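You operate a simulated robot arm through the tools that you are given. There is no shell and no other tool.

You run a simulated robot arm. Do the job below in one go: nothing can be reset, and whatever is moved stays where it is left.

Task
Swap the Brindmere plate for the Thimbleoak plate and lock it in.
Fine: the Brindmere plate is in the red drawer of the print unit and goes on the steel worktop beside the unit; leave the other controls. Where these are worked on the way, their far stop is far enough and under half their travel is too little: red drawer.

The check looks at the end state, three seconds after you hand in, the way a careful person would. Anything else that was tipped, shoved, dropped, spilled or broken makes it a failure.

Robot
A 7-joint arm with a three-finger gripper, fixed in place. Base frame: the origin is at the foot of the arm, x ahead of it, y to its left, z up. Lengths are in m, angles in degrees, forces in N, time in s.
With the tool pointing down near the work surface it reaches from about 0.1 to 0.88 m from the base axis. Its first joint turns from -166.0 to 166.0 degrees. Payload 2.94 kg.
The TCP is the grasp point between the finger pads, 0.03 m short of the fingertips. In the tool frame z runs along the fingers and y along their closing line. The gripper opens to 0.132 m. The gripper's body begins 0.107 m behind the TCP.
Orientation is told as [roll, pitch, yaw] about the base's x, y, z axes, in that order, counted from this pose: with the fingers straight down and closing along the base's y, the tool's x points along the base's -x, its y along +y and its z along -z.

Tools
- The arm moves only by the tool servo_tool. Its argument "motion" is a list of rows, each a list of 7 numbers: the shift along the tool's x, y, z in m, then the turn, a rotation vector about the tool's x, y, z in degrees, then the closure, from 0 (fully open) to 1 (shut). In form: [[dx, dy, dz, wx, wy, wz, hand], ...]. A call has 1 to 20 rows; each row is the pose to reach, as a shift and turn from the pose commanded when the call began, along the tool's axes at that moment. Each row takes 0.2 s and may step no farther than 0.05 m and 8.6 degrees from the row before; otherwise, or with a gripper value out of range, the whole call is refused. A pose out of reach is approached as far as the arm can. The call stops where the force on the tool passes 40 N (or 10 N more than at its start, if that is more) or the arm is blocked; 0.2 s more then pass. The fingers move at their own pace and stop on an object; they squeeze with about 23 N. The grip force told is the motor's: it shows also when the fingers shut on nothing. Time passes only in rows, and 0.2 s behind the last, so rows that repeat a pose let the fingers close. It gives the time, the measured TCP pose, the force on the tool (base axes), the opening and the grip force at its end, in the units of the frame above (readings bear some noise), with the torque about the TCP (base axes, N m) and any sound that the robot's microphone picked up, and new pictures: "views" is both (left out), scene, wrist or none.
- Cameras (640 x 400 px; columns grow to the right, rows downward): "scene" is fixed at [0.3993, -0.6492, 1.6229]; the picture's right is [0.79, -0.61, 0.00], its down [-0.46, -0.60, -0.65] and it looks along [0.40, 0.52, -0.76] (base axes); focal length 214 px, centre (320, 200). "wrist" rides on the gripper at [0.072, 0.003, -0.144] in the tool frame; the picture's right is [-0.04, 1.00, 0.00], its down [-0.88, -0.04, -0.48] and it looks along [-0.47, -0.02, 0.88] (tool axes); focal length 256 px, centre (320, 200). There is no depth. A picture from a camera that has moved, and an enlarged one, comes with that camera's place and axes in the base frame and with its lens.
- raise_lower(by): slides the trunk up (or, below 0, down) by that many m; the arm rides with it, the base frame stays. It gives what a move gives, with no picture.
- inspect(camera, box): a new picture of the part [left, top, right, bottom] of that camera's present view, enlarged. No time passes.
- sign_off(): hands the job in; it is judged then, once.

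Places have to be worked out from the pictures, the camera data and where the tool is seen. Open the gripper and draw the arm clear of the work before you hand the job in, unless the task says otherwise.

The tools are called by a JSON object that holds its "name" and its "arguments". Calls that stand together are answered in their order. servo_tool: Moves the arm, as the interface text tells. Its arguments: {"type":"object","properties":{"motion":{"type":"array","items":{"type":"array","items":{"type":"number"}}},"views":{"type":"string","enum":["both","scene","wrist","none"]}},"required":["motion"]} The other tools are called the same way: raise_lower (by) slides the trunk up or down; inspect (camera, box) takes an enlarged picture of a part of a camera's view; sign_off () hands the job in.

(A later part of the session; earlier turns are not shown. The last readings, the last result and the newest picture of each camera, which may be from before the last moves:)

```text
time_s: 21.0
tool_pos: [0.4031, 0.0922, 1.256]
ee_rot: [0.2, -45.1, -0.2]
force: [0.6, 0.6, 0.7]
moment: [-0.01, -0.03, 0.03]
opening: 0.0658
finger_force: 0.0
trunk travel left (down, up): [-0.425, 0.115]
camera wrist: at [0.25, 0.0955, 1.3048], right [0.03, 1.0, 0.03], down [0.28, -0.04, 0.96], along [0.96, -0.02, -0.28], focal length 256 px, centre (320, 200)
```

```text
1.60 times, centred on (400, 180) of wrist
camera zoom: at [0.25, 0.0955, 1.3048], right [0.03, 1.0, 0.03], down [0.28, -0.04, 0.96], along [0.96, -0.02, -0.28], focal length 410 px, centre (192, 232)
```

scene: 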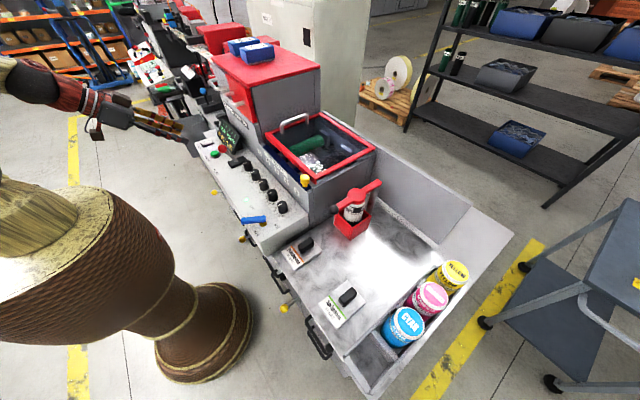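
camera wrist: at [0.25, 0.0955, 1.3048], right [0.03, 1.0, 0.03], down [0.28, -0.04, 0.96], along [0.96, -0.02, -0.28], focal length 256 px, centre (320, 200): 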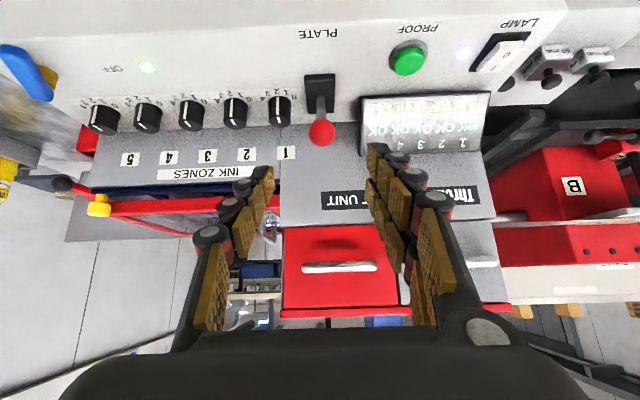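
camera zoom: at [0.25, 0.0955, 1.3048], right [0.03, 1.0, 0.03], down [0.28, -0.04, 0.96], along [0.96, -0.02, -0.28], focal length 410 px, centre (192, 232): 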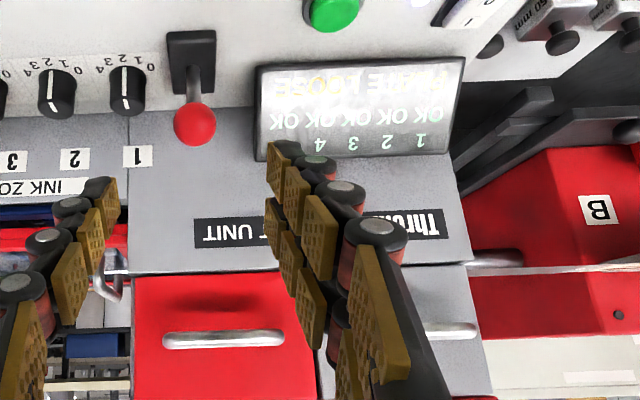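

Lever stays over and the display keeps "PLATE LOOSE". I rise and bring the tool back to vertical, then will turn it again for the drawer handle.

{"name": "servo_tool", "arguments": {"motion": [[-0.02, 0.003, -0.02, 0, 7.5, 0, 0.6], [-0.04, 0.006, -0.04, 0, 15, 0, 0.65], [-0.06, 0.01, -0.06, 0, 22.5, 0, 0.7], [-0.08, 0.013, -0.08, 0, 30, 0, 0.75], [-0.1, 0.016, -0.1, 0, 37.5, 0, 0.785], [-0.117, 0.02, -0.117, 0, 45.1, 0, 0.785]], "views": "none"}}

{"name": "servo_tool", "arguments": {"motion": [[0, 0, 0, 0, 0, -8.18, 0.785], [0, 0, 0, 0, 0, -16.36, 0.785], [0, 0, 0, 0, 0, -24.55, 0.785], [-0.01, 0, 0, 0, 0, -32.73, 0.785], [-0.03, 0, 0, 0, 0, -40.91, 0.785], [-0.05, 0, 0, 0, 0, -49.09, 0.785], [-0.07, 0, 0, 0, 0, -57.27, 0.785], [-0.09, 0, 0, 0, 0, -65.45, 0.785], [-0.11, 0, 0, 0, 0, -73.64, 0.785], [-0.13, 0, 0, 0, 0, -81.82, 0.785], [-0.15, 0, 0, 0, 0, -90, 0.785]]}}

```text
time_s: 22.4
tool_pos: [0.4055, 0.1117, 1.4181]
ee_rot: [0.1, 0.3, 0.0]
force: [1.0, 0.5, -0.5]
moment: [-0.01, 0.07, 0.01]
opening: 0.0284
finger_force: 0.0
trunk travel left (down, up): [-0.425, 0.115]
```

```text
time_s: 24.8
tool_pos: [0.5563, 0.1144, 1.4197]
ee_rot: [-0.1, -0.1, 90.3]
force: [0.4, 1.0, -0.5]
moment: [0.02, 0.05, 0.01]
opening: 0.0281
finger_force: 0.0
trunk travel left (down, up): [-0.425, 0.115]
camera wrist: at [0.5538, 0.0413, 1.5617], right [-1.0, 0.04, 0.0], down [0.04, 0.88, 0.48], along [0.02, 0.48, -0.88], focal length 256 px, centre (320, 200)
```

scene: 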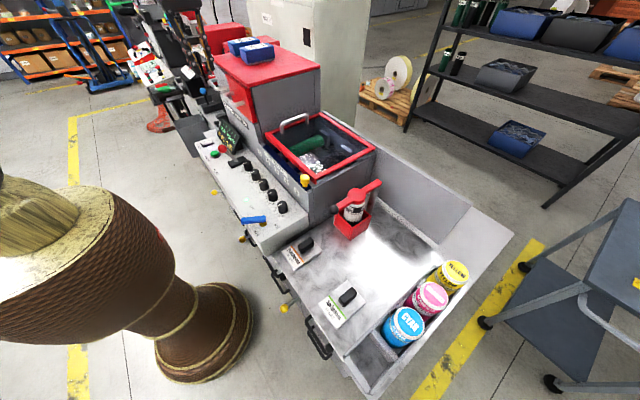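
wrist: 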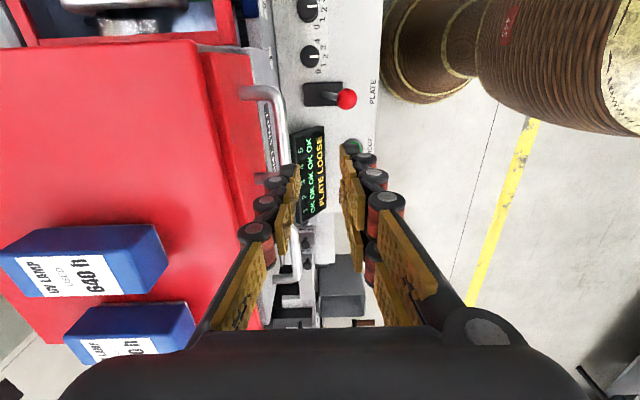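

Aligned again with the lever leaning toward me. I move over the handle bar and descend as before, then grip it.

{"name": "servo_tool", "arguments": {"motion": [[0, -0.02, 0.0, 0, 0, 0, 0.785], [0, -0.0405, 0.0, 0, 0, 0, 0.785], [0, -0.0405, 0.03, 0, 0, 0, 0.785], [0, -0.0405, 0.06, 0, 0, 0, 0.785], [0, -0.0405, 0.09, 0, 0, 0, 0.785], [0, -0.0405, 0.115, 0, 0, 0, 0.785], [0, -0.0405, 0.13, 0, 0, 0, 0.785], [0, -0.0405, 0.13, 0, 0, 0, 0.785]], "views": "wrist"}}

```text
time_s: 26.6
tool_pos: [0.596, 0.1123, 1.2902]
ee_rot: [0.0, 0.0, 90.0]
force: [0.2, -0.1, -0.2]
moment: [0.02, 0.0, -0.03]
opening: 0.0284
finger_force: 0.0
trunk travel left (down, up): [-0.425, 0.115]
camera wrist: at [0.5931, 0.0393, 1.4324], right [-1.0, 0.04, 0.0], down [0.04, 0.88, 0.48], along [0.02, 0.48, -0.88], focal length 256 px, centre (320, 200)
```

wrist: 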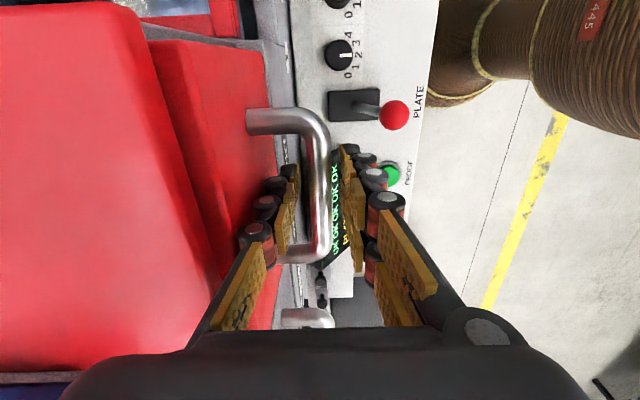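

The fingers straddle the bar as before. I close and pull gently toward the robot a few centimetres.

{"name": "servo_tool", "arguments": {"motion": [[0, 0, 0, 0, 0, 0, 1], [0, 0, 0, 0, 0, 0, 1], [0, 0, 0, 0, 0, 0, 1], [0, 0.008, 0, 0, 0, 0, 1], [0, 0.016, 0, 0, 0, 0, 1], [0, 0.026, 0, 0, 0, 0, 1], [0, 0.038, 0, 0, 0, 0, 1], [0, 0.05, 0, 0, 0, 0, 1]], "views": "both"}}

```text
time_s: 28.4
tool_pos: [0.5455, 0.1117, 1.2911]
ee_rot: [0.1, 0.0, 90.0]
force: [-1.9, -6.5, -2.6]
moment: [-0.57, -0.02, 0.72]
opening: 0.0126
finger_force: 37.8
trunk travel left (down, up): [-0.425, 0.115]
camera wrist: at [0.5433, 0.0393, 1.4324], right [-1.0, 0.04, 0.0], down [0.04, 0.88, 0.48], along [0.02, 0.48, -0.88], focal length 256 px, centre (320, 200)
```

scene: 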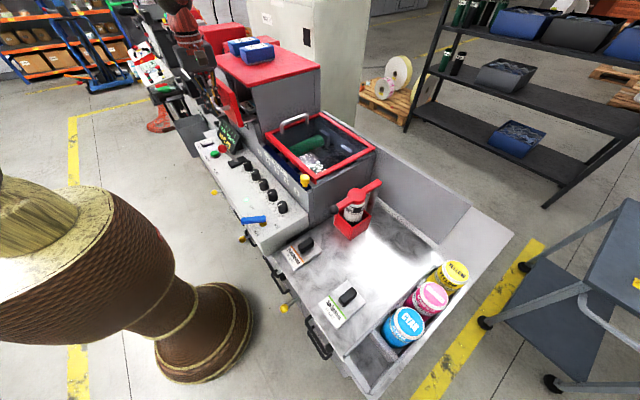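
wrist: 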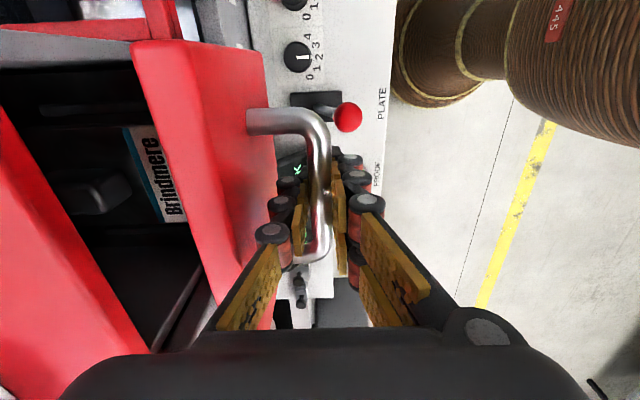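

The drawer now runs freely and the Brindmere plate shows inside. I keep pulling it out toward its far stop.

{"name": "servo_tool", "arguments": {"motion": [[0, 0.015, 0, 0, 0, 0, 1], [0, 0.03, 0, 0, 0, 0, 1], [0, 0.045, 0, 0, 0, 0, 1], [0, 0.06, 0, 0, 0, 0, 1], [0, 0.075, 0, 0, 0, 0, 1], [0, 0.09, 0, 0, 0, 0, 1], [0, 0.105, 0, 0, 0, 0, 1], [0, 0.12, 0, 0, 0, 0, 1]], "views": "both"}}

```text
time_s: 30.2
tool_pos: [0.4248, 0.1126, 1.2903]
ee_rot: [0.2, -0.1, 90.1]
force: [-1.3, -17.4, -24.6]
moment: [0.3, -0.02, 0.7]
opening: 0.0125
finger_force: 37.8
trunk travel left (down, up): [-0.425, 0.115]
camera wrist: at [0.4222, 0.0394, 1.4324], right [-1.0, 0.04, 0.0], down [0.04, 0.88, 0.48], along [0.02, 0.48, -0.88], focal length 256 px, centre (320, 200)
```

scene: 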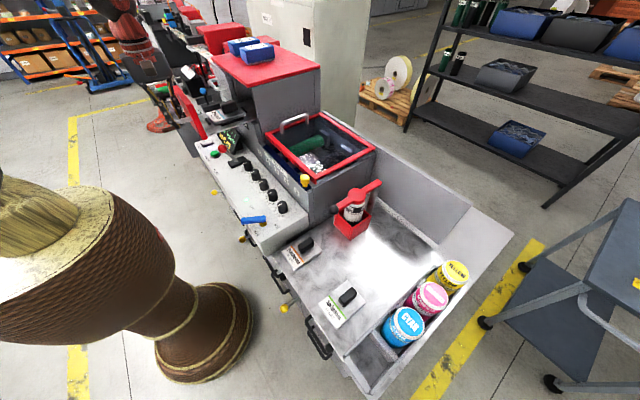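
wrist: 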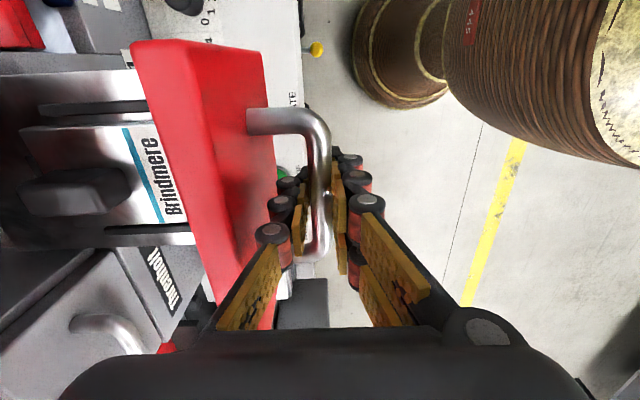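

The drawer is out 17 cm so far and still moving. I ease the hand slightly to relax the side load and keep pulling to its stop.

{"name": "servo_tool", "arguments": {"motion": [[0.001, 0.0, 0.001, 0, 0, 0, 1], [0.001, 0.012, 0.001, 0, 0, 0, 1], [0.001, 0.024, 0.001, 0, 0, 0, 1], [0.001, 0.036, 0.001, 0, 0, 0, 1], [0.001, 0.048, 0.001, 0, 0, 0, 1], [0.001, 0.06, 0.001, 0, 0, 0, 1]], "views": "both"}}

```text
time_s: 31.5
tool_pos: [0.3877, 0.1125, 1.2906]
ee_rot: [-0.8, -0.2, 90.1]
force: [27.8, -7.7, -21.7]
moment: [-0.8, 0.1, 0.53]
opening: 0.0127
finger_force: 37.9
trunk travel left (down, up): [-0.425, 0.115]
stopped in row 6: the force on the tool passed its limit at 50 N (the readings are from after the stop); the commanded pose is now the measured one
camera wrist: at [0.3814, 0.0394, 1.4326], right [-1.0, 0.04, -0.01], down [0.03, 0.88, 0.48], along [0.03, 0.48, -0.88], focal length 256 px, centre (320, 200)
```

scene: 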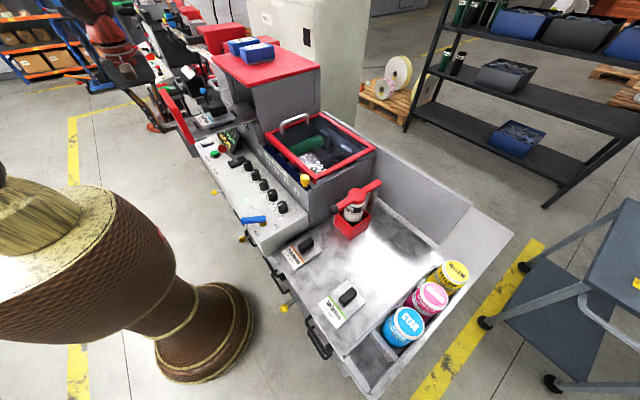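
wrist: 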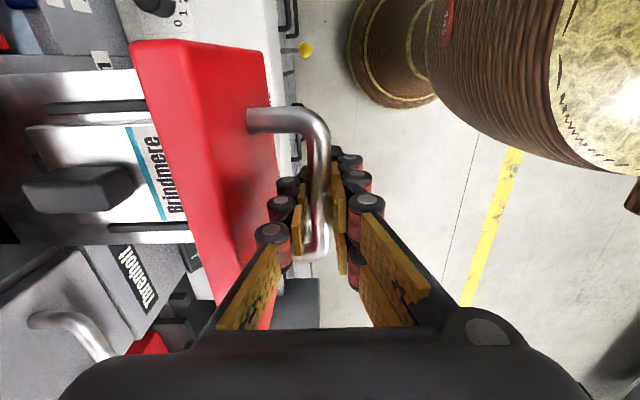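

The drawer is at its far stop, about 21 cm out. I release the bar and lift clear.

{"name": "servo_tool", "arguments": {"motion": [[0, -0.002, 0, 0, 0, 0, 0.785], [0, -0.002, 0, 0, 0, 0, 0.785], [0, -0.002, 0, 0, 0, 0, 0.785], [0, -0.002, -0.03, 0, 0, 0, 0.785], [0, -0.002, -0.07, 0, 0, 0, 0.785], [0, -0.002, -0.11, 0, 0, 0, 0.785], [0, -0.002, -0.15, 0, 0, 0, 0.785]], "views": "wrist"}}

```text
time_s: 33.1
tool_pos: [0.3757, 0.1101, 1.4422]
ee_rot: [-0.6, -0.2, 90.0]
force: [0.3, 0.4, -0.3]
moment: [-0.02, -0.01, 0.0]
opening: 0.0282
finger_force: 0.0
trunk travel left (down, up): [-0.425, 0.115]
camera wrist: at [0.3715, 0.0384, 1.5835], right [-1.0, 0.04, -0.01], down [0.03, 0.88, 0.48], along [0.03, 0.48, -0.88], focal length 256 px, centre (320, 200)
```

wrist: 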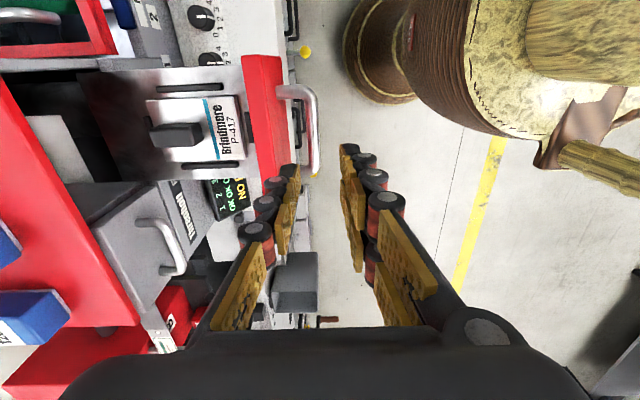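

The plate lies in the open tray between two dark rails, with its label toward me. I turn the gripper back to closing along y and inspect the tray.

{"name": "servo_tool", "arguments": {"motion": [[0, 0, 0, 0, 0, 8.18, 0.6], [0, 0, 0, 0, 0, 16.36, 0.5], [0, 0, 0, 0, 0, 24.55, 0.5], [0, 0, 0, 0, 0, 32.73, 0.5], [0, 0, 0, 0, 0, 40.91, 0.5], [0, 0, 0, 0, 0, 49.09, 0.5], [0, 0, 0, 0, 0, 57.27, 0.5], [0, 0, 0, 0, 0, 65.45, 0.5], [0, 0, 0, 0, 0, 73.64, 0.5], [0, 0, 0, 0, 0, 81.82, 0.5], [0, 0, 0, 0, 0, 90, 0.5]]}}

{"name": "inspect", "arguments": {"camera": "wrist", "box": [200, 130, 440, 330]}}

{"name": "inspect", "arguments": {"camera": "scene", "box": [150, 60, 310, 180]}}

```text
time_s: 35.5
tool_pos: [0.3808, 0.1127, 1.4414]
ee_rot: [0.2, -0.8, -0.1]
force: [-0.3, -0.2, 0.2]
moment: [0.01, 0.02, 0.04]
opening: 0.066
finger_force: 0.1
trunk travel left (down, up): [-0.425, 0.115]
camera wrist: at [0.3065, 0.1148, 1.5839], right [0.05, 1.0, 0.0], down [0.87, -0.04, 0.49], along [0.49, -0.02, -0.87], focal length 256 px, centre (320, 200)
```

scene: 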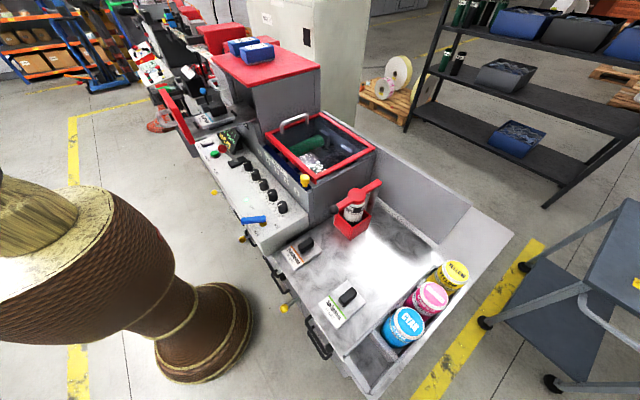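
wrist: 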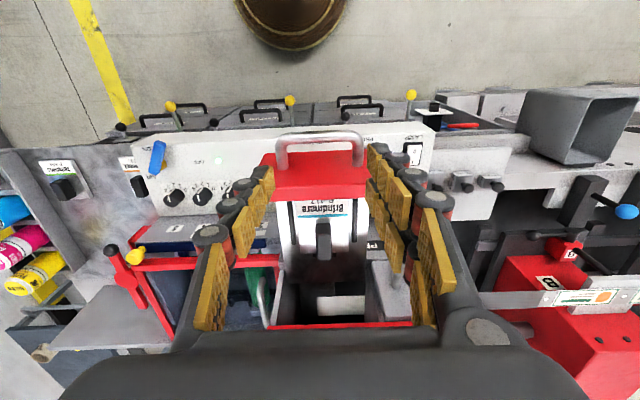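

```text
2.00 times, centred on (320, 230) of wrist
camera zoom: at [0.3065, 0.1148, 1.5839], right [0.05, 1.0, 0.0], down [0.87, -0.04, 0.49], along [0.49, -0.02, -0.87], focal length 512 px, centre (320, 140)
```

zoom: 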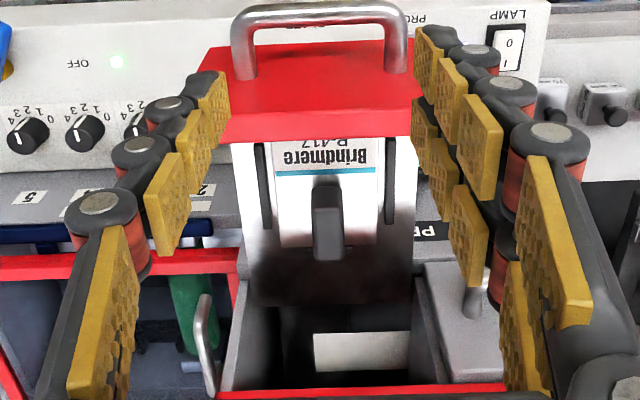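

```text
3.33 times, centred on (230, 120) of scene
camera zoom: at [0.3993, -0.6492, 1.6229], right [0.79, -0.61, 0.0], down [-0.46, -0.6, -0.65], along [0.4, 0.52, -0.76], focal length 715 px, centre (620, 467)
```

zoom: 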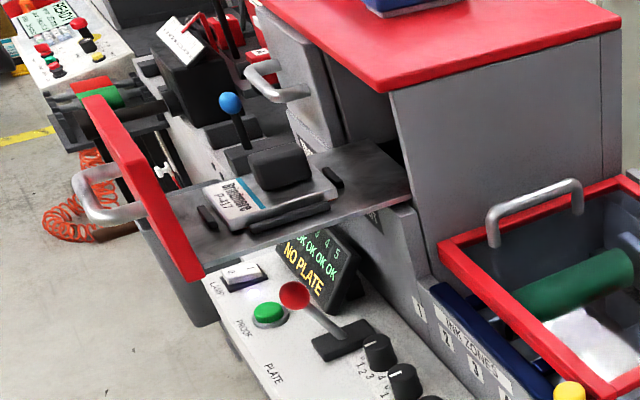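

The display reads "NO PLATE" and I see the Brindmere plate on the tray, its knob near (0.555, 0.110, 1.27) and plate top near z 1.249, between two guide rails. I move above its knob with the fingers partly open.

{"name": "servo_tool", "arguments": {"motion": [[-0.04, 0, 0, 0, 0.8, 0, 0.58], [-0.08, -0.001, 0, 0, 0.8, 0, 0.58], [-0.12, -0.002, 0, 0, 0.8, 0, 0.58], [-0.16, -0.002, 0.01, 0, 0.8, 0, 0.58], [-0.174, -0.002, 0.031, 0, 0.8, 0, 0.58], [-0.174, -0.002, 0.031, 0, 0.8, 0, 0.58]]}}

{"name": "inspect", "arguments": {"camera": "wrist", "box": [200, 80, 440, 280]}}

{"name": "inspect", "arguments": {"camera": "scene", "box": [150, 60, 310, 180]}}

```text
time_s: 36.9
tool_pos: [0.5535, 0.1096, 1.4124]
ee_rot: [0.2, 0.1, 0.0]
force: [-0.1, -0.5, -0.6]
moment: [-0.02, 0.0, 0.01]
opening: 0.0553
finger_force: 0.1
trunk travel left (down, up): [-0.425, 0.115]
camera wrist: at [0.4808, 0.112, 1.5548], right [0.04, 1.0, 0.0], down [0.88, -0.04, 0.47], along [0.47, -0.02, -0.88], focal length 256 px, centre (320, 200)
```

scene: 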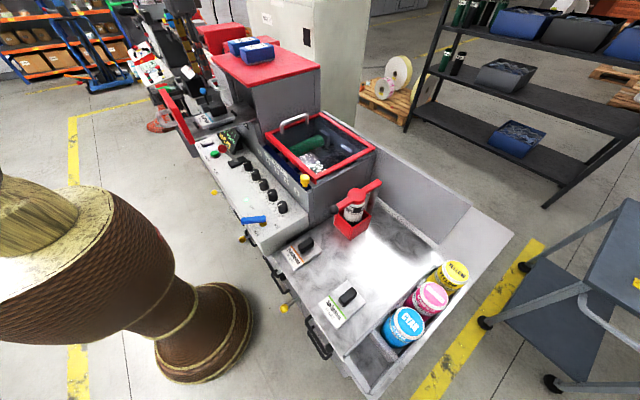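
wrist: 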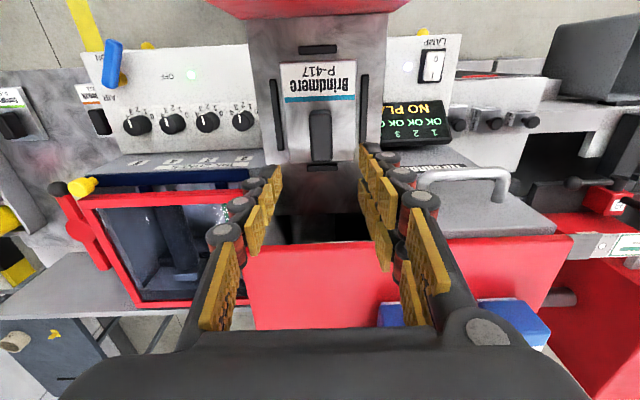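

```text
2.00 times, centred on (320, 180) of wrist
camera zoom: at [0.4808, 0.112, 1.5548], right [0.04, 1.0, 0.0], down [0.88, -0.04, 0.47], along [0.47, -0.02, -0.88], focal length 512 px, centre (320, 240)
```

zoom: 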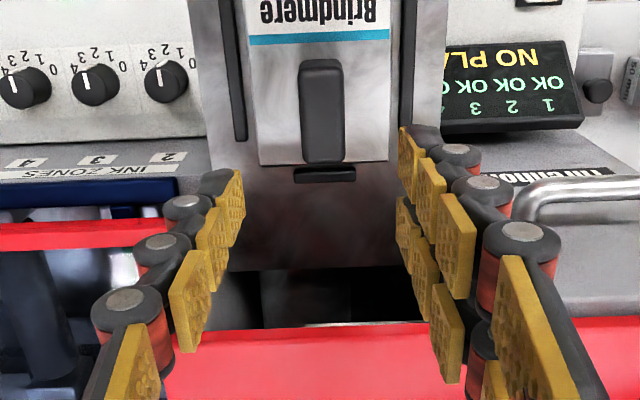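

```text
3.33 times, centred on (230, 120) of scene
camera zoom: at [0.3993, -0.6492, 1.6229], right [0.79, -0.61, 0.0], down [-0.46, -0.6, -0.65], along [0.4, 0.52, -0.76], focal length 715 px, centre (620, 467)
```

zoom: 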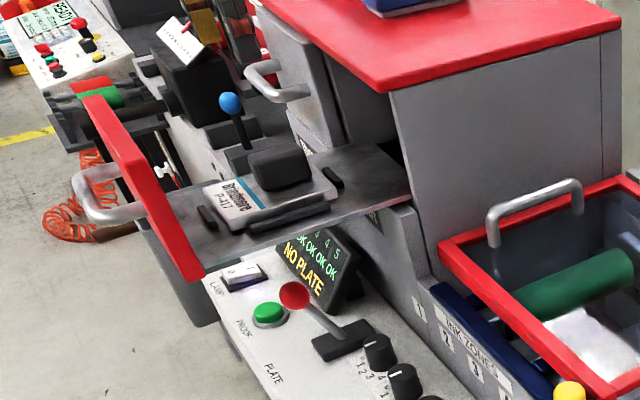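

The plate sits in a nest of four dark guides (sides, front and back) with only a few mm of play; the knob centre is about (0.548, 0.110). I centre on it and descend most of the way.

{"name": "servo_tool", "arguments": {"motion": [[0.005, 0.001, 0.03, 0, 0, 0, 0.58], [0.005, 0.001, 0.06, 0, 0, 0, 0.58], [0.005, 0.001, 0.09, 0, 0, 0, 0.58], [0.005, 0.001, 0.108, 0, 0, 0, 0.58], [0.005, 0.001, 0.108, 0, 0, 0, 0.58]]}}

{"name": "inspect", "arguments": {"camera": "wrist", "box": [200, 40, 440, 240]}}

{"name": "inspect", "arguments": {"camera": "scene", "box": [180, 80, 260, 140]}}

```text
time_s: 38.1
tool_pos: [0.5503, 0.1084, 1.3069]
ee_rot: [0.2, 0.1, 0.0]
force: [0.5, 0.4, 0.2]
moment: [-0.02, 0.05, 0.0]
opening: 0.0554
finger_force: 0.1
trunk travel left (down, up): [-0.425, 0.115]
camera wrist: at [0.4775, 0.1117, 1.449], right [0.04, 1.0, 0.0], down [0.88, -0.04, 0.47], along [0.47, -0.02, -0.88], focal length 256 px, centre (320, 200)
```

scene: 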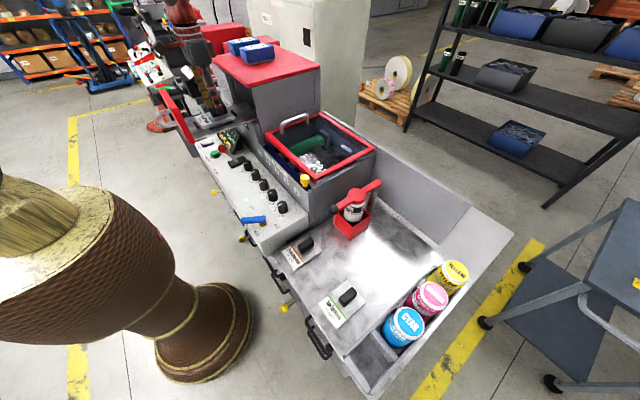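
wrist: 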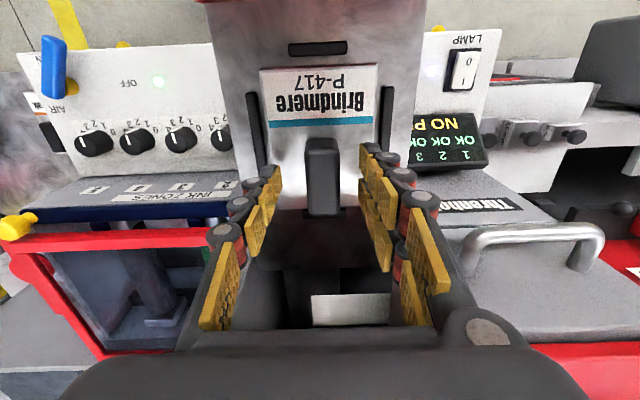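

```text
2.00 times, centred on (320, 140) of wrist
camera zoom: at [0.4775, 0.1117, 1.449], right [0.04, 1.0, 0.0], down [0.88, -0.04, 0.47], along [0.47, -0.02, -0.88], focal length 512 px, centre (320, 320)
```

zoom: 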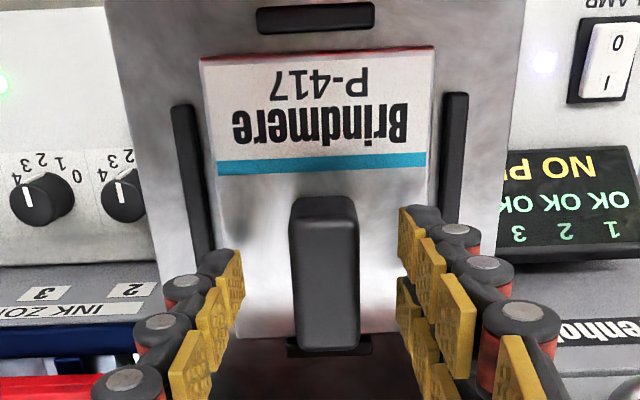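

```text
6.67 times, centred on (220, 110) of scene
camera zoom: at [0.3993, -0.6492, 1.6229], right [0.79, -0.61, 0.0], down [-0.46, -0.6, -0.65], along [0.4, 0.52, -0.76], focal length 1430 px, centre (987, 800)
```

zoom: 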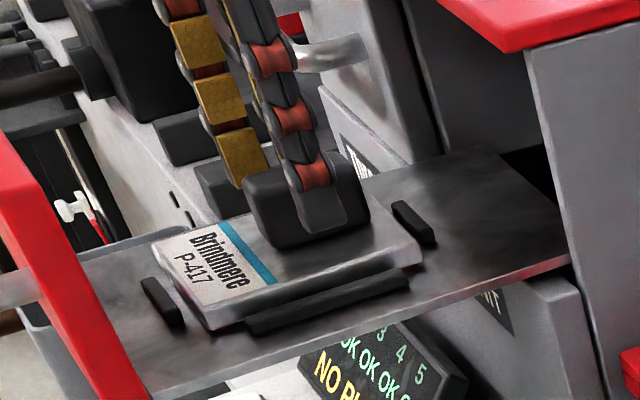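

The fingers straddle the knob cleanly; tips are at z≈1.277 and the plate top at about 1.249. I lower about 2 cm more so the tips stay just above the plate.

{"name": "servo_tool", "arguments": {"motion": [[0, 0.001, 0.008, 0, 0, 0, 0.58], [0, 0.001, 0.015, 0, 0, 0, 0.58], [0, 0.001, 0.02, 0, 0, 0, 0.58], [0, 0.001, 0.02, 0, 0, 0, 0.58]], "views": "scene"}}

{"name": "inspect", "arguments": {"camera": "scene", "box": [180, 80, 260, 140]}}

{"name": "inspect", "arguments": {"camera": "wrist", "box": [200, 20, 440, 220]}}

```text
time_s: 39.1
tool_pos: [0.5512, 0.1124, 1.2881]
ee_rot: [0.3, -0.2, 0.0]
force: [2.0, -2.2, 15.1]
moment: [-0.34, 0.04, 0.04]
opening: 0.0565
finger_force: 3.1
trunk travel left (down, up): [-0.425, 0.115]
```

scene: 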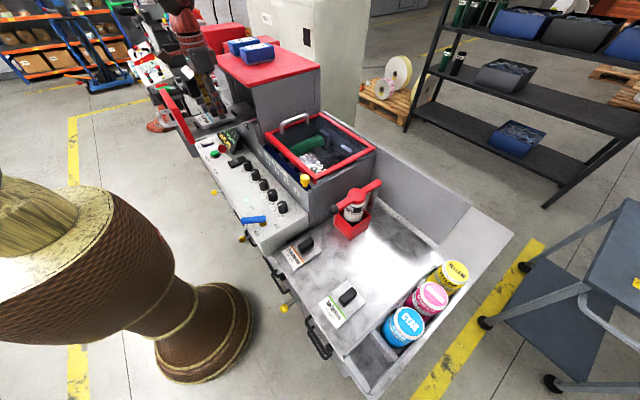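

```text
6.67 times, centred on (220, 110) of scene
camera zoom: at [0.3993, -0.6492, 1.6229], right [0.79, -0.61, 0.0], down [-0.46, -0.6, -0.65], along [0.4, 0.52, -0.76], focal length 1430 px, centre (987, 800)
```

zoom: 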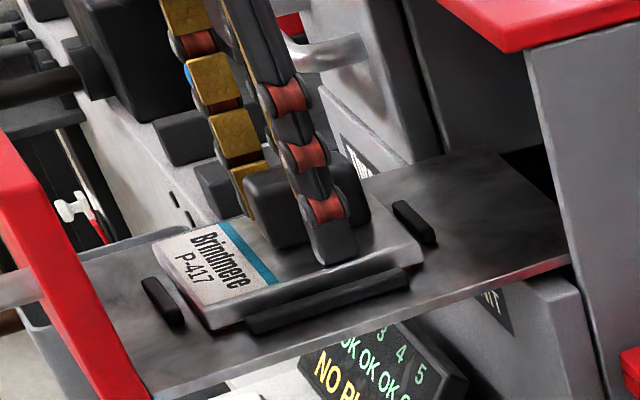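

```text
2.00 times, centred on (320, 120) of wrist
camera zoom: at [0.478, 0.1145, 1.4305], right [0.04, 1.0, 0.01], down [0.88, -0.04, 0.48], along [0.48, -0.02, -0.88], focal length 512 px, centre (320, 360)
```

zoom: 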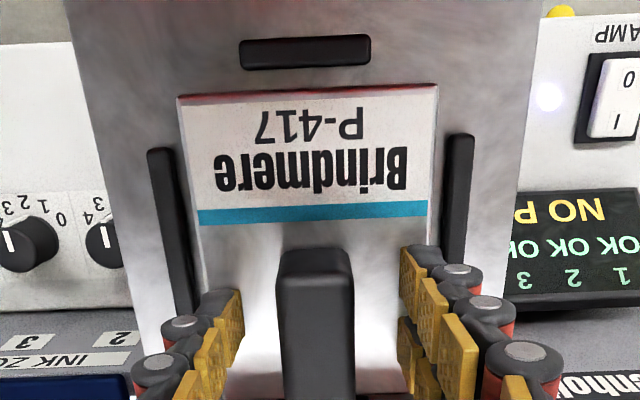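

The tips have touched the plate (15 N up), so its top is at about z 1.258. I lift 4 mm off it and then close on the knob.

{"name": "servo_tool", "arguments": {"motion": [[0, 0, -0.005, 0, 0, 0, 0.58], [0, 0, -0.005, 0, 0, 0, 0.58]], "views": "none"}}

{"name": "servo_tool", "arguments": {"motion": [[0, -0.001, 0, 0, 0, 0, 1], [0, -0.001, 0, 0, 0, 0, 1], [0, -0.001, 0, 0, 0, 0, 1], [0, -0.001, 0, 0, 0, 0, 1]], "views": "wrist"}}

{"name": "inspect", "arguments": {"camera": "wrist", "box": [200, 20, 440, 220]}}

{"name": "inspect", "arguments": {"camera": "scene", "box": [180, 80, 260, 140]}}

```text
time_s: 39.7
tool_pos: [0.5504, 0.1132, 1.2893]
ee_rot: [0.2, 0.1, 0.1]
force: [-0.3, 0.2, -0.4]
moment: [0.0, 0.0, -0.01]
opening: 0.0555
finger_force: 0.1
trunk travel left (down, up): [-0.425, 0.115]
```

```text
time_s: 40.7
tool_pos: [0.5503, 0.1124, 1.2897]
ee_rot: [0.1, 0.1, 0.0]
force: [-0.1, -0.6, 0.5]
moment: [0.0, -0.05, -0.02]
opening: 0.0236
finger_force: 22.4
trunk travel left (down, up): [-0.425, 0.115]
camera wrist: at [0.4772, 0.1148, 1.4331], right [0.04, 1.0, 0.0], down [0.88, -0.04, 0.47], along [0.47, -0.02, -0.88], focal length 256 px, centre (320, 200)
```

wrist: 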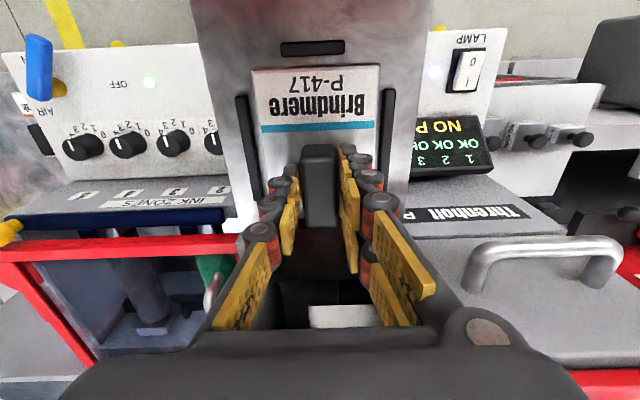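

```text
2.00 times, centred on (320, 120) of wrist
camera zoom: at [0.4772, 0.1148, 1.4331], right [0.04, 1.0, 0.0], down [0.88, -0.04, 0.47], along [0.47, -0.02, -0.88], focal length 512 px, centre (320, 360)
```

zoom: 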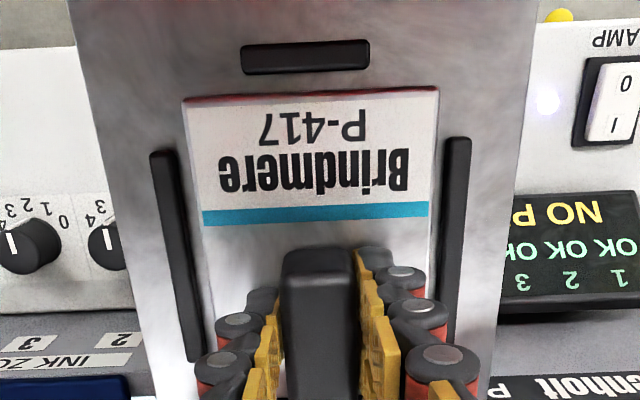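

```text
6.67 times, centred on (220, 110) of scene
camera zoom: at [0.3993, -0.6492, 1.6229], right [0.79, -0.61, 0.0], down [-0.46, -0.6, -0.65], along [0.4, 0.52, -0.76], focal length 1430 px, centre (987, 800)
```

zoom: 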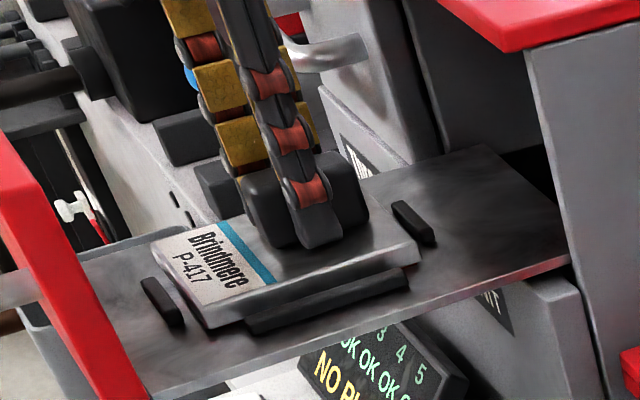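

The knob is gripped (23.6 mm). I lift the plate straight up out of its nest.

{"name": "servo_tool", "arguments": {"motion": [[0, 0, -0.01, 0, 0, 0, 1], [0, 0, -0.02, 0, 0, 0, 1], [0, 0, -0.04, 0, 0, 0, 1], [0, 0, -0.07, 0, 0, 0, 1], [0, 0, -0.1, 0, 0, 0, 1], [0, 0, -0.13, 0, 0, 0, 1], [0, 0, -0.16, 0, 0, 0, 1]]}}

{"name": "inspect", "arguments": {"camera": "wrist", "box": [200, 20, 440, 220]}}

{"name": "inspect", "arguments": {"camera": "scene", "box": [150, 30, 310, 150]}}

```text
time_s: 42.3
tool_pos: [0.5498, 0.1108, 1.4484]
ee_rot: [0.2, 0.0, 0.0]
force: [-0.6, -0.2, -2.6]
moment: [-0.02, -0.06, -0.04]
opening: 0.0237
finger_force: 22.5
trunk travel left (down, up): [-0.425, 0.115]
camera wrist: at [0.4776, 0.1138, 1.5918], right [0.04, 1.0, 0.0], down [0.88, -0.04, 0.47], along [0.47, -0.02, -0.88], focal length 256 px, centre (320, 200)
```

scene: 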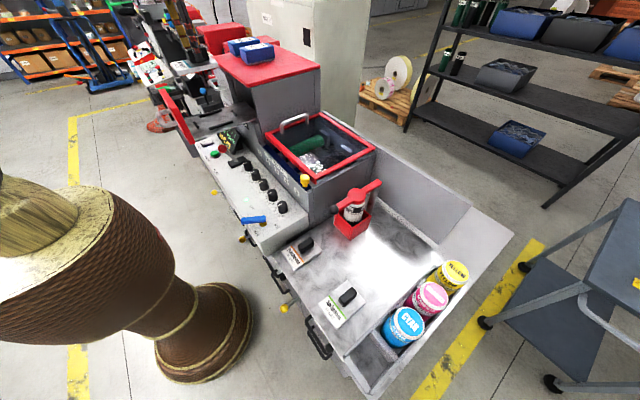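
wrist: 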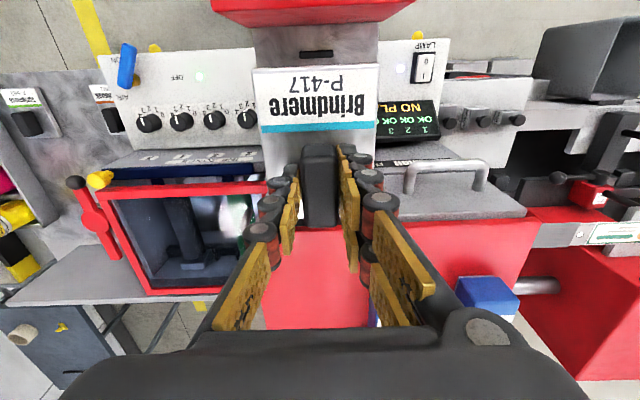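

```text
2.00 times, centred on (320, 120) of wrist
camera zoom: at [0.4776, 0.1138, 1.5918], right [0.04, 1.0, 0.0], down [0.88, -0.04, 0.47], along [0.47, -0.02, -0.88], focal length 512 px, centre (320, 360)
```

zoom: 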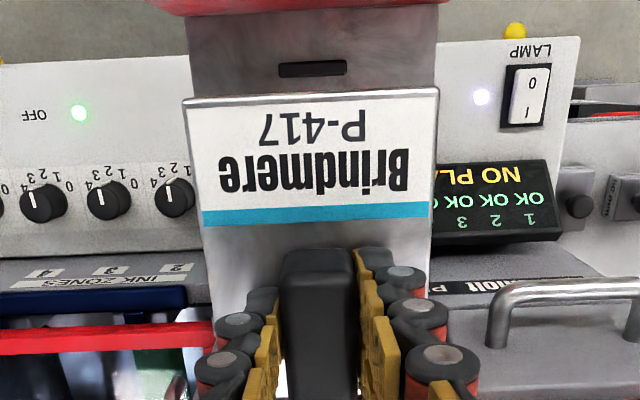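

```text
3.33 times, centred on (230, 90) of scene
camera zoom: at [0.3993, -0.6492, 1.6229], right [0.79, -0.61, 0.0], down [-0.46, -0.6, -0.65], along [0.4, 0.52, -0.76], focal length 715 px, centre (620, 567)
```

zoom: 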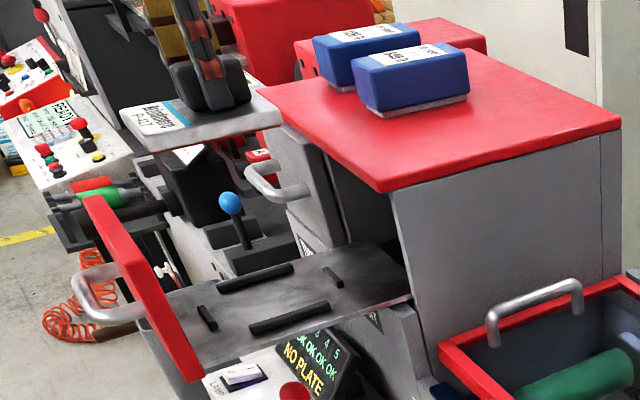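

The plate is held level with its label toward me and the empty nest is visible. I carry it sideways, high above the unit, toward the free strip of worktop between the Thimbleoak and Sprigmoss plates.

{"name": "servo_tool", "arguments": {"motion": [[0, -0.03, 0, 0, 0, 0, 1], [0, -0.07, 0, 0, 0, 0, 1], [0, -0.11, 0, 0, 0, 0, 1], [0, -0.15, 0, 0, 0, 0, 1], [0, -0.19, 0, 0, 0, 0, 1], [0, -0.23, 0, 0, 0, 0, 1], [-0.003, -0.27, 0, 0, 0, 0, 1], [-0.006, -0.31, 0, 0, 0, 0, 1], [-0.009, -0.35, 0, 0, 0, 0, 1], [-0.012, -0.39, 0, 0, 0, 0, 1], [-0.015, -0.43, 0, 0, 0, 0, 1], [-0.018, -0.47, 0, 0, 0, 0, 1], [-0.02, -0.51, 0, 0, 0, 0, 1], [-0.02, -0.54, 0, 0, 0, 0, 1], [-0.02, -0.562, 0, 0, 0, 0, 1]]}}

{"name": "inspect", "arguments": {"camera": "wrist", "box": [120, 40, 520, 280]}}

```text
time_s: 45.5
tool_pos: [0.5686, -0.4531, 1.4462]
ee_rot: [0.4, 0.1, 0.0]
force: [-0.3, -0.1, -3.1]
moment: [0.03, -0.02, 0.0]
opening: 0.0238
finger_force: 23.1
trunk travel left (down, up): [-0.425, 0.115]
camera wrist: at [0.4972, -0.4513, 1.5896], right [0.04, 1.0, 0.01], down [0.88, -0.04, 0.47], along [0.47, -0.01, -0.88], focal length 256 px, centre (320, 200)
```

scene: 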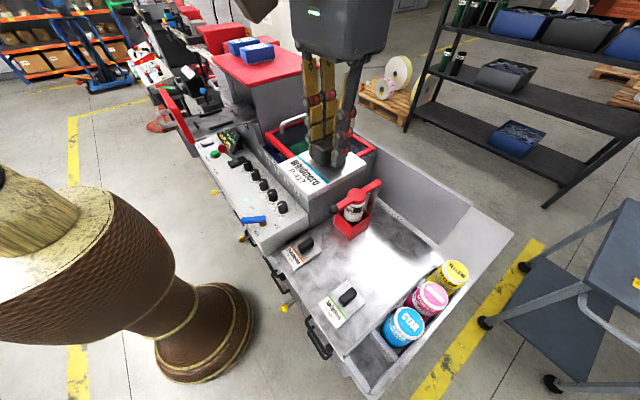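
wrist: 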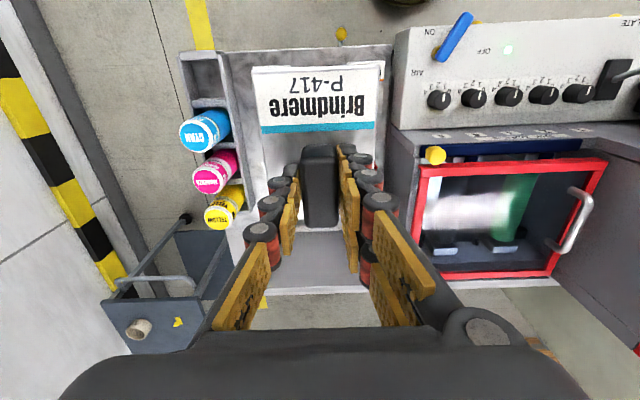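

```text
1.60 times, centred on (320, 160) of wrist
camera zoom: at [0.4972, -0.4513, 1.5896], right [0.04, 1.0, 0.01], down [0.88, -0.04, 0.47], along [0.47, -0.01, -0.88], focal length 410 px, centre (320, 264)
```

zoom: 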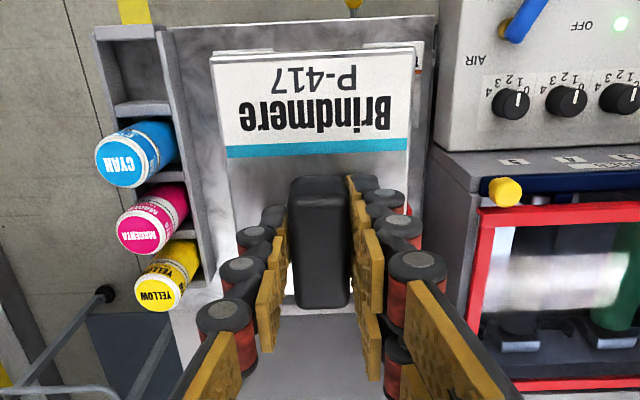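

I'm above the gap; reading shows the plate steady. I lower part way to check the alignment with the neighbouring plates.

{"name": "servo_tool", "arguments": {"motion": [[0, 0.003, 0.04, 0, 0, 0, 1], [0, 0.003, 0.08, 0, 0, 0, 1], [0, 0.003, 0.12, 0, 0, 0, 1], [0, 0.003, 0.16, 0, 0, 0, 1], [0, 0.003, 0.2, 0, 0, 0, 1], [0, 0.003, 0.24, 0, 0, 0, 1], [0, 0.003, 0.28, 0, 0, 0, 1], [0, 0.003, 0.31, 0, 0, 0, 1]]}}

{"name": "inspect", "arguments": {"camera": "wrist", "box": [120, 20, 520, 260]}}

{"name": "inspect", "arguments": {"camera": "scene", "box": [260, 160, 400, 340]}}

```text
time_s: 47.3
tool_pos: [0.5681, -0.4466, 1.1363]
ee_rot: [0.2, 0.0, 0.0]
force: [0.4, -0.3, -1.4]
moment: [0.03, 0.03, 0.03]
opening: 0.0237
finger_force: 22.7
trunk travel left (down, up): [-0.425, 0.115]
camera wrist: at [0.4953, -0.4447, 1.2802], right [0.04, 1.0, 0.0], down [0.88, -0.04, 0.48], along [0.47, -0.02, -0.88], focal length 256 px, centre (320, 200)
```

scene: 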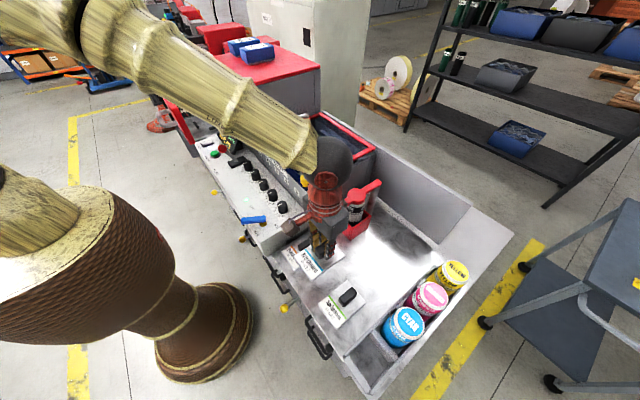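
wrist: 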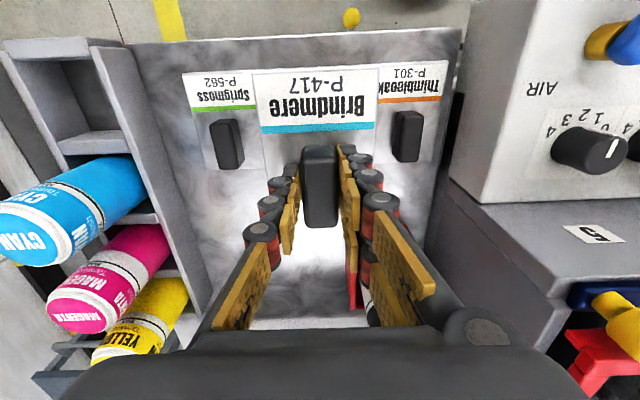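

```text
1.60 times, centred on (320, 140) of wrist
camera zoom: at [0.4953, -0.4447, 1.2802], right [0.04, 1.0, 0.0], down [0.88, -0.04, 0.48], along [0.47, -0.02, -0.88], focal length 410 px, centre (320, 296)
```

zoom: 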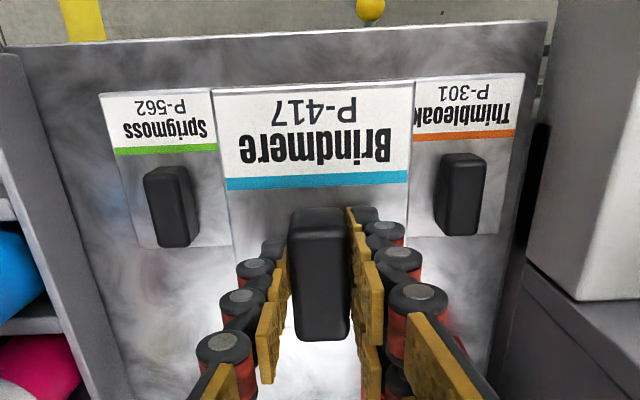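

```text
2.22 times, centred on (330, 250) of scene
camera zoom: at [0.3993, -0.6492, 1.6229], right [0.79, -0.61, 0.0], down [-0.46, -0.6, -0.65], along [0.4, 0.52, -0.76], focal length 477 px, centre (298, 89)
```

zoom: 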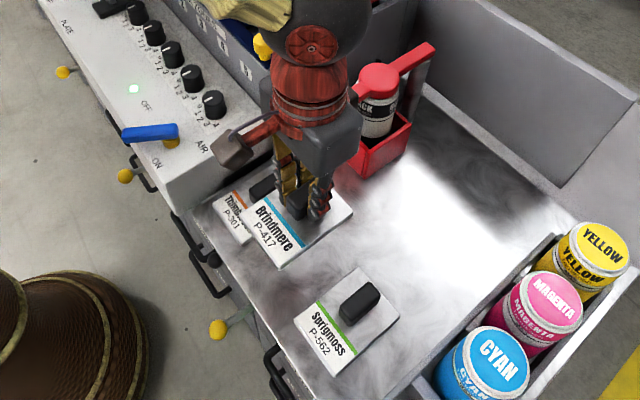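

The plate is centred over the gap with about 2 cm spare on each side. I lower to just above the worktop.

{"name": "servo_tool", "arguments": {"motion": [[0, -0.003, 0.02, 0, 0, 0, 1], [0, -0.003, 0.045, 0, 0, 0, 1], [0, -0.003, 0.065, 0, 0, 0, 1], [0, -0.003, 0.082, 0, 0, 0, 1], [0, -0.003, 0.09, 0, 0, 0, 1]]}}

{"name": "inspect", "arguments": {"camera": "scene", "box": [260, 180, 400, 320]}}

{"name": "inspect", "arguments": {"camera": "wrist", "box": [120, 20, 520, 260]}}

```text
time_s: 48.5
tool_pos: [0.569, -0.4476, 1.048]
ee_rot: [0.4, 0.0, 0.0]
force: [-0.2, -0.4, -3.0]
moment: [0.05, -0.03, 0.02]
opening: 0.0238
finger_force: 23.5
trunk travel left (down, up): [-0.425, 0.115]
camera wrist: at [0.4962, -0.4455, 1.1905], right [0.04, 1.0, 0.0], down [0.88, -0.04, 0.47], along [0.47, -0.02, -0.88], focal length 256 px, centre (320, 200)
```

scene: 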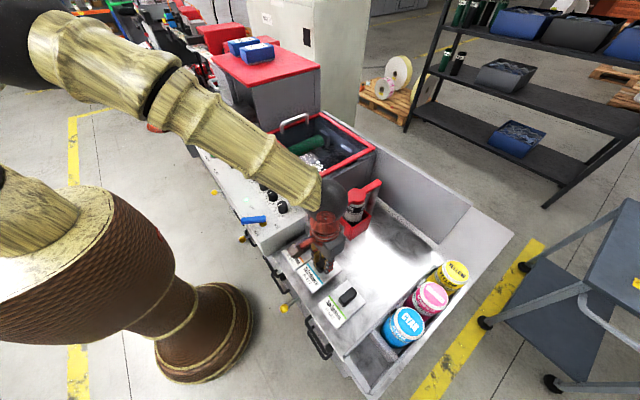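
wrist: 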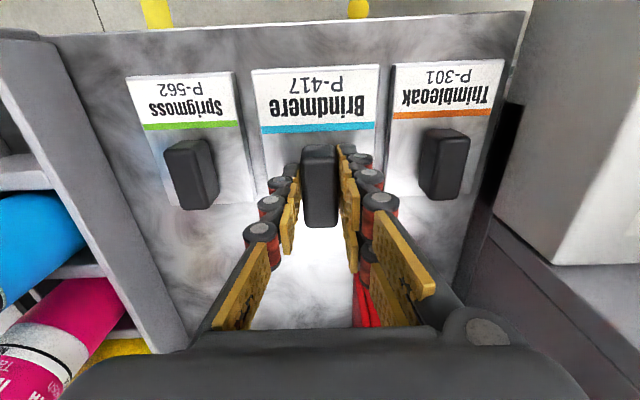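

```text
2.86 times, centred on (330, 250) of scene
camera zoom: at [0.3993, -0.6492, 1.6229], right [0.79, -0.61, 0.0], down [-0.46, -0.6, -0.65], along [0.4, 0.52, -0.76], focal length 613 px, centre (291, 57)
```

zoom: 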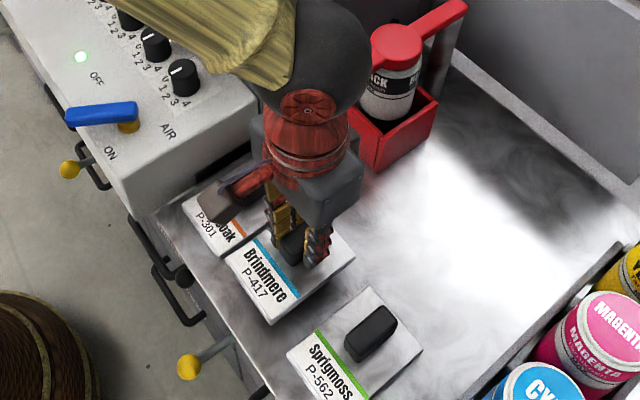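

```text
1.60 times, centred on (320, 140) of wrist
camera zoom: at [0.4962, -0.4455, 1.1905], right [0.04, 1.0, 0.0], down [0.88, -0.04, 0.47], along [0.47, -0.02, -0.88], focal length 410 px, centre (320, 296)
```

zoom: 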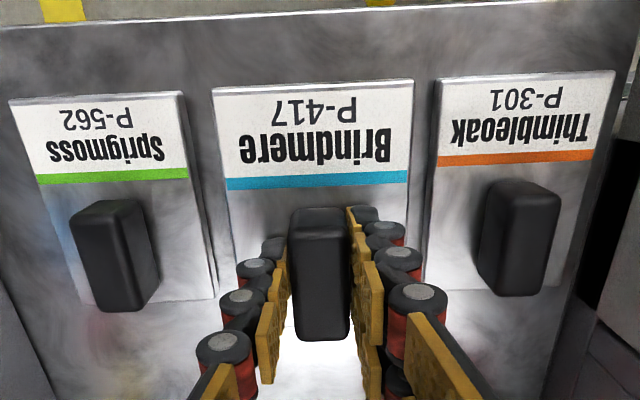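

By label scale, Brindmere is about 2.3 cm above the other plates' level. I lower 1.7 cm, then feel for contact in small steps.

{"name": "servo_tool", "arguments": {"motion": [[0, 0, 0.006, 0, 0, 0, 1], [0, 0, 0.012, 0, 0, 0, 1], [0, 0, 0.017, 0, 0, 0, 1], [0, 0, 0.017, 0, 0, 0, 1]], "views": "none"}}

{"name": "inspect", "arguments": {"camera": "scene", "box": [260, 200, 380, 300]}}

{"name": "inspect", "arguments": {"camera": "wrist", "box": [120, 20, 520, 260]}}

```text
time_s: 49.5
tool_pos: [0.5692, -0.4481, 1.0311]
ee_rot: [0.3, 0.1, -0.1]
force: [0.1, -0.2, -2.2]
moment: [0.01, -0.02, -0.02]
opening: 0.0237
finger_force: 23.0
trunk travel left (down, up): [-0.425, 0.115]
```

```text
4.00 times, centred on (320, 250) of scene
camera zoom: at [0.3993, -0.6492, 1.6229], right [0.79, -0.61, 0.0], down [-0.46, -0.6, -0.65], along [0.4, 0.52, -0.76], focal length 858 px, centre (320, 0)
```

zoom: 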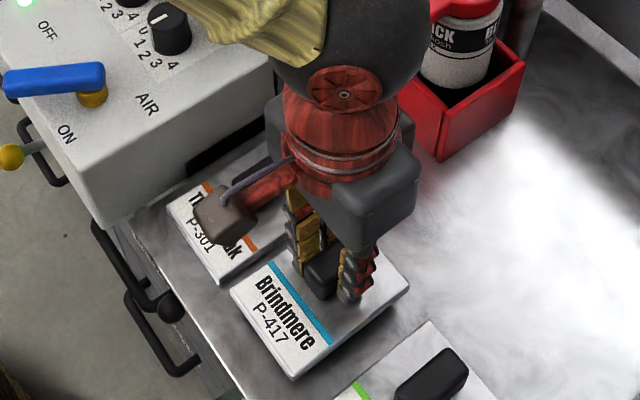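

```text
1.60 times, centred on (320, 140) of wrist
camera zoom: at [0.4974, -0.4452, 1.1741], right [0.04, 1.0, 0.0], down [0.88, -0.04, 0.47], along [0.47, -0.02, -0.88], focal length 410 px, centre (320, 296)
```

zoom: 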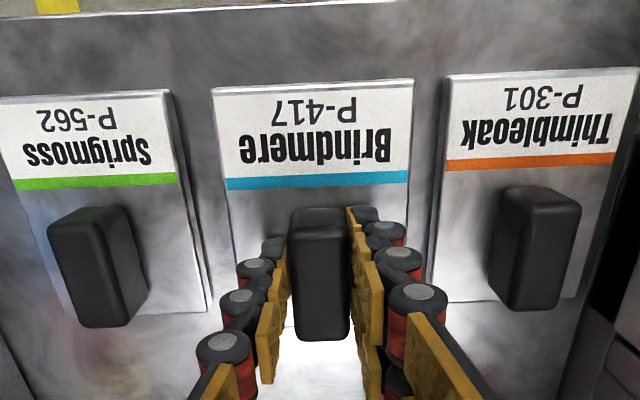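

About 7 mm to go by the label scale. I lower 6 mm in small steps and read the force.

{"name": "servo_tool", "arguments": {"motion": [[0, 0, 0.002, 0, 0, 0, 1], [0, 0, 0.004, 0, 0, 0, 1], [0, 0, 0.006, 0, 0, 0, 1], [0, 0, 0.006, 0, 0, 0, 1]], "views": "none"}}

{"name": "inspect", "arguments": {"camera": "scene", "box": [260, 200, 380, 300]}}

```text
time_s: 50.5
tool_pos: [0.5691, -0.4488, 1.0257]
ee_rot: [0.3, 0.0, 0.0]
force: [0.6, 0.4, -3.3]
moment: [-0.01, -0.04, 0.0]
opening: 0.0238
finger_force: 22.5
trunk travel left (down, up): [-0.425, 0.115]
```

```text
4.00 times, centred on (320, 250) of scene
camera zoom: at [0.3993, -0.6492, 1.6229], right [0.79, -0.61, 0.0], down [-0.46, -0.6, -0.65], along [0.4, 0.52, -0.76], focal length 858 px, centre (320, 0)
```

zoom: 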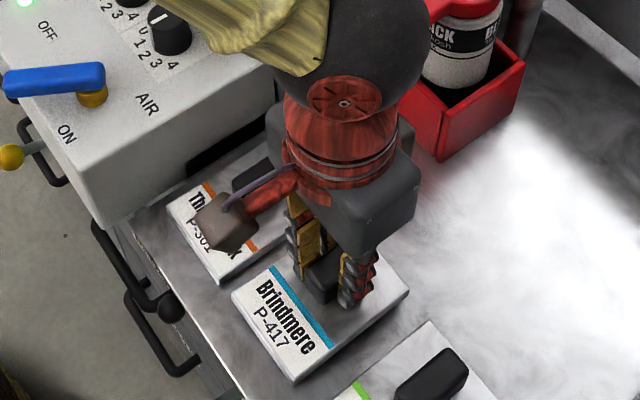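

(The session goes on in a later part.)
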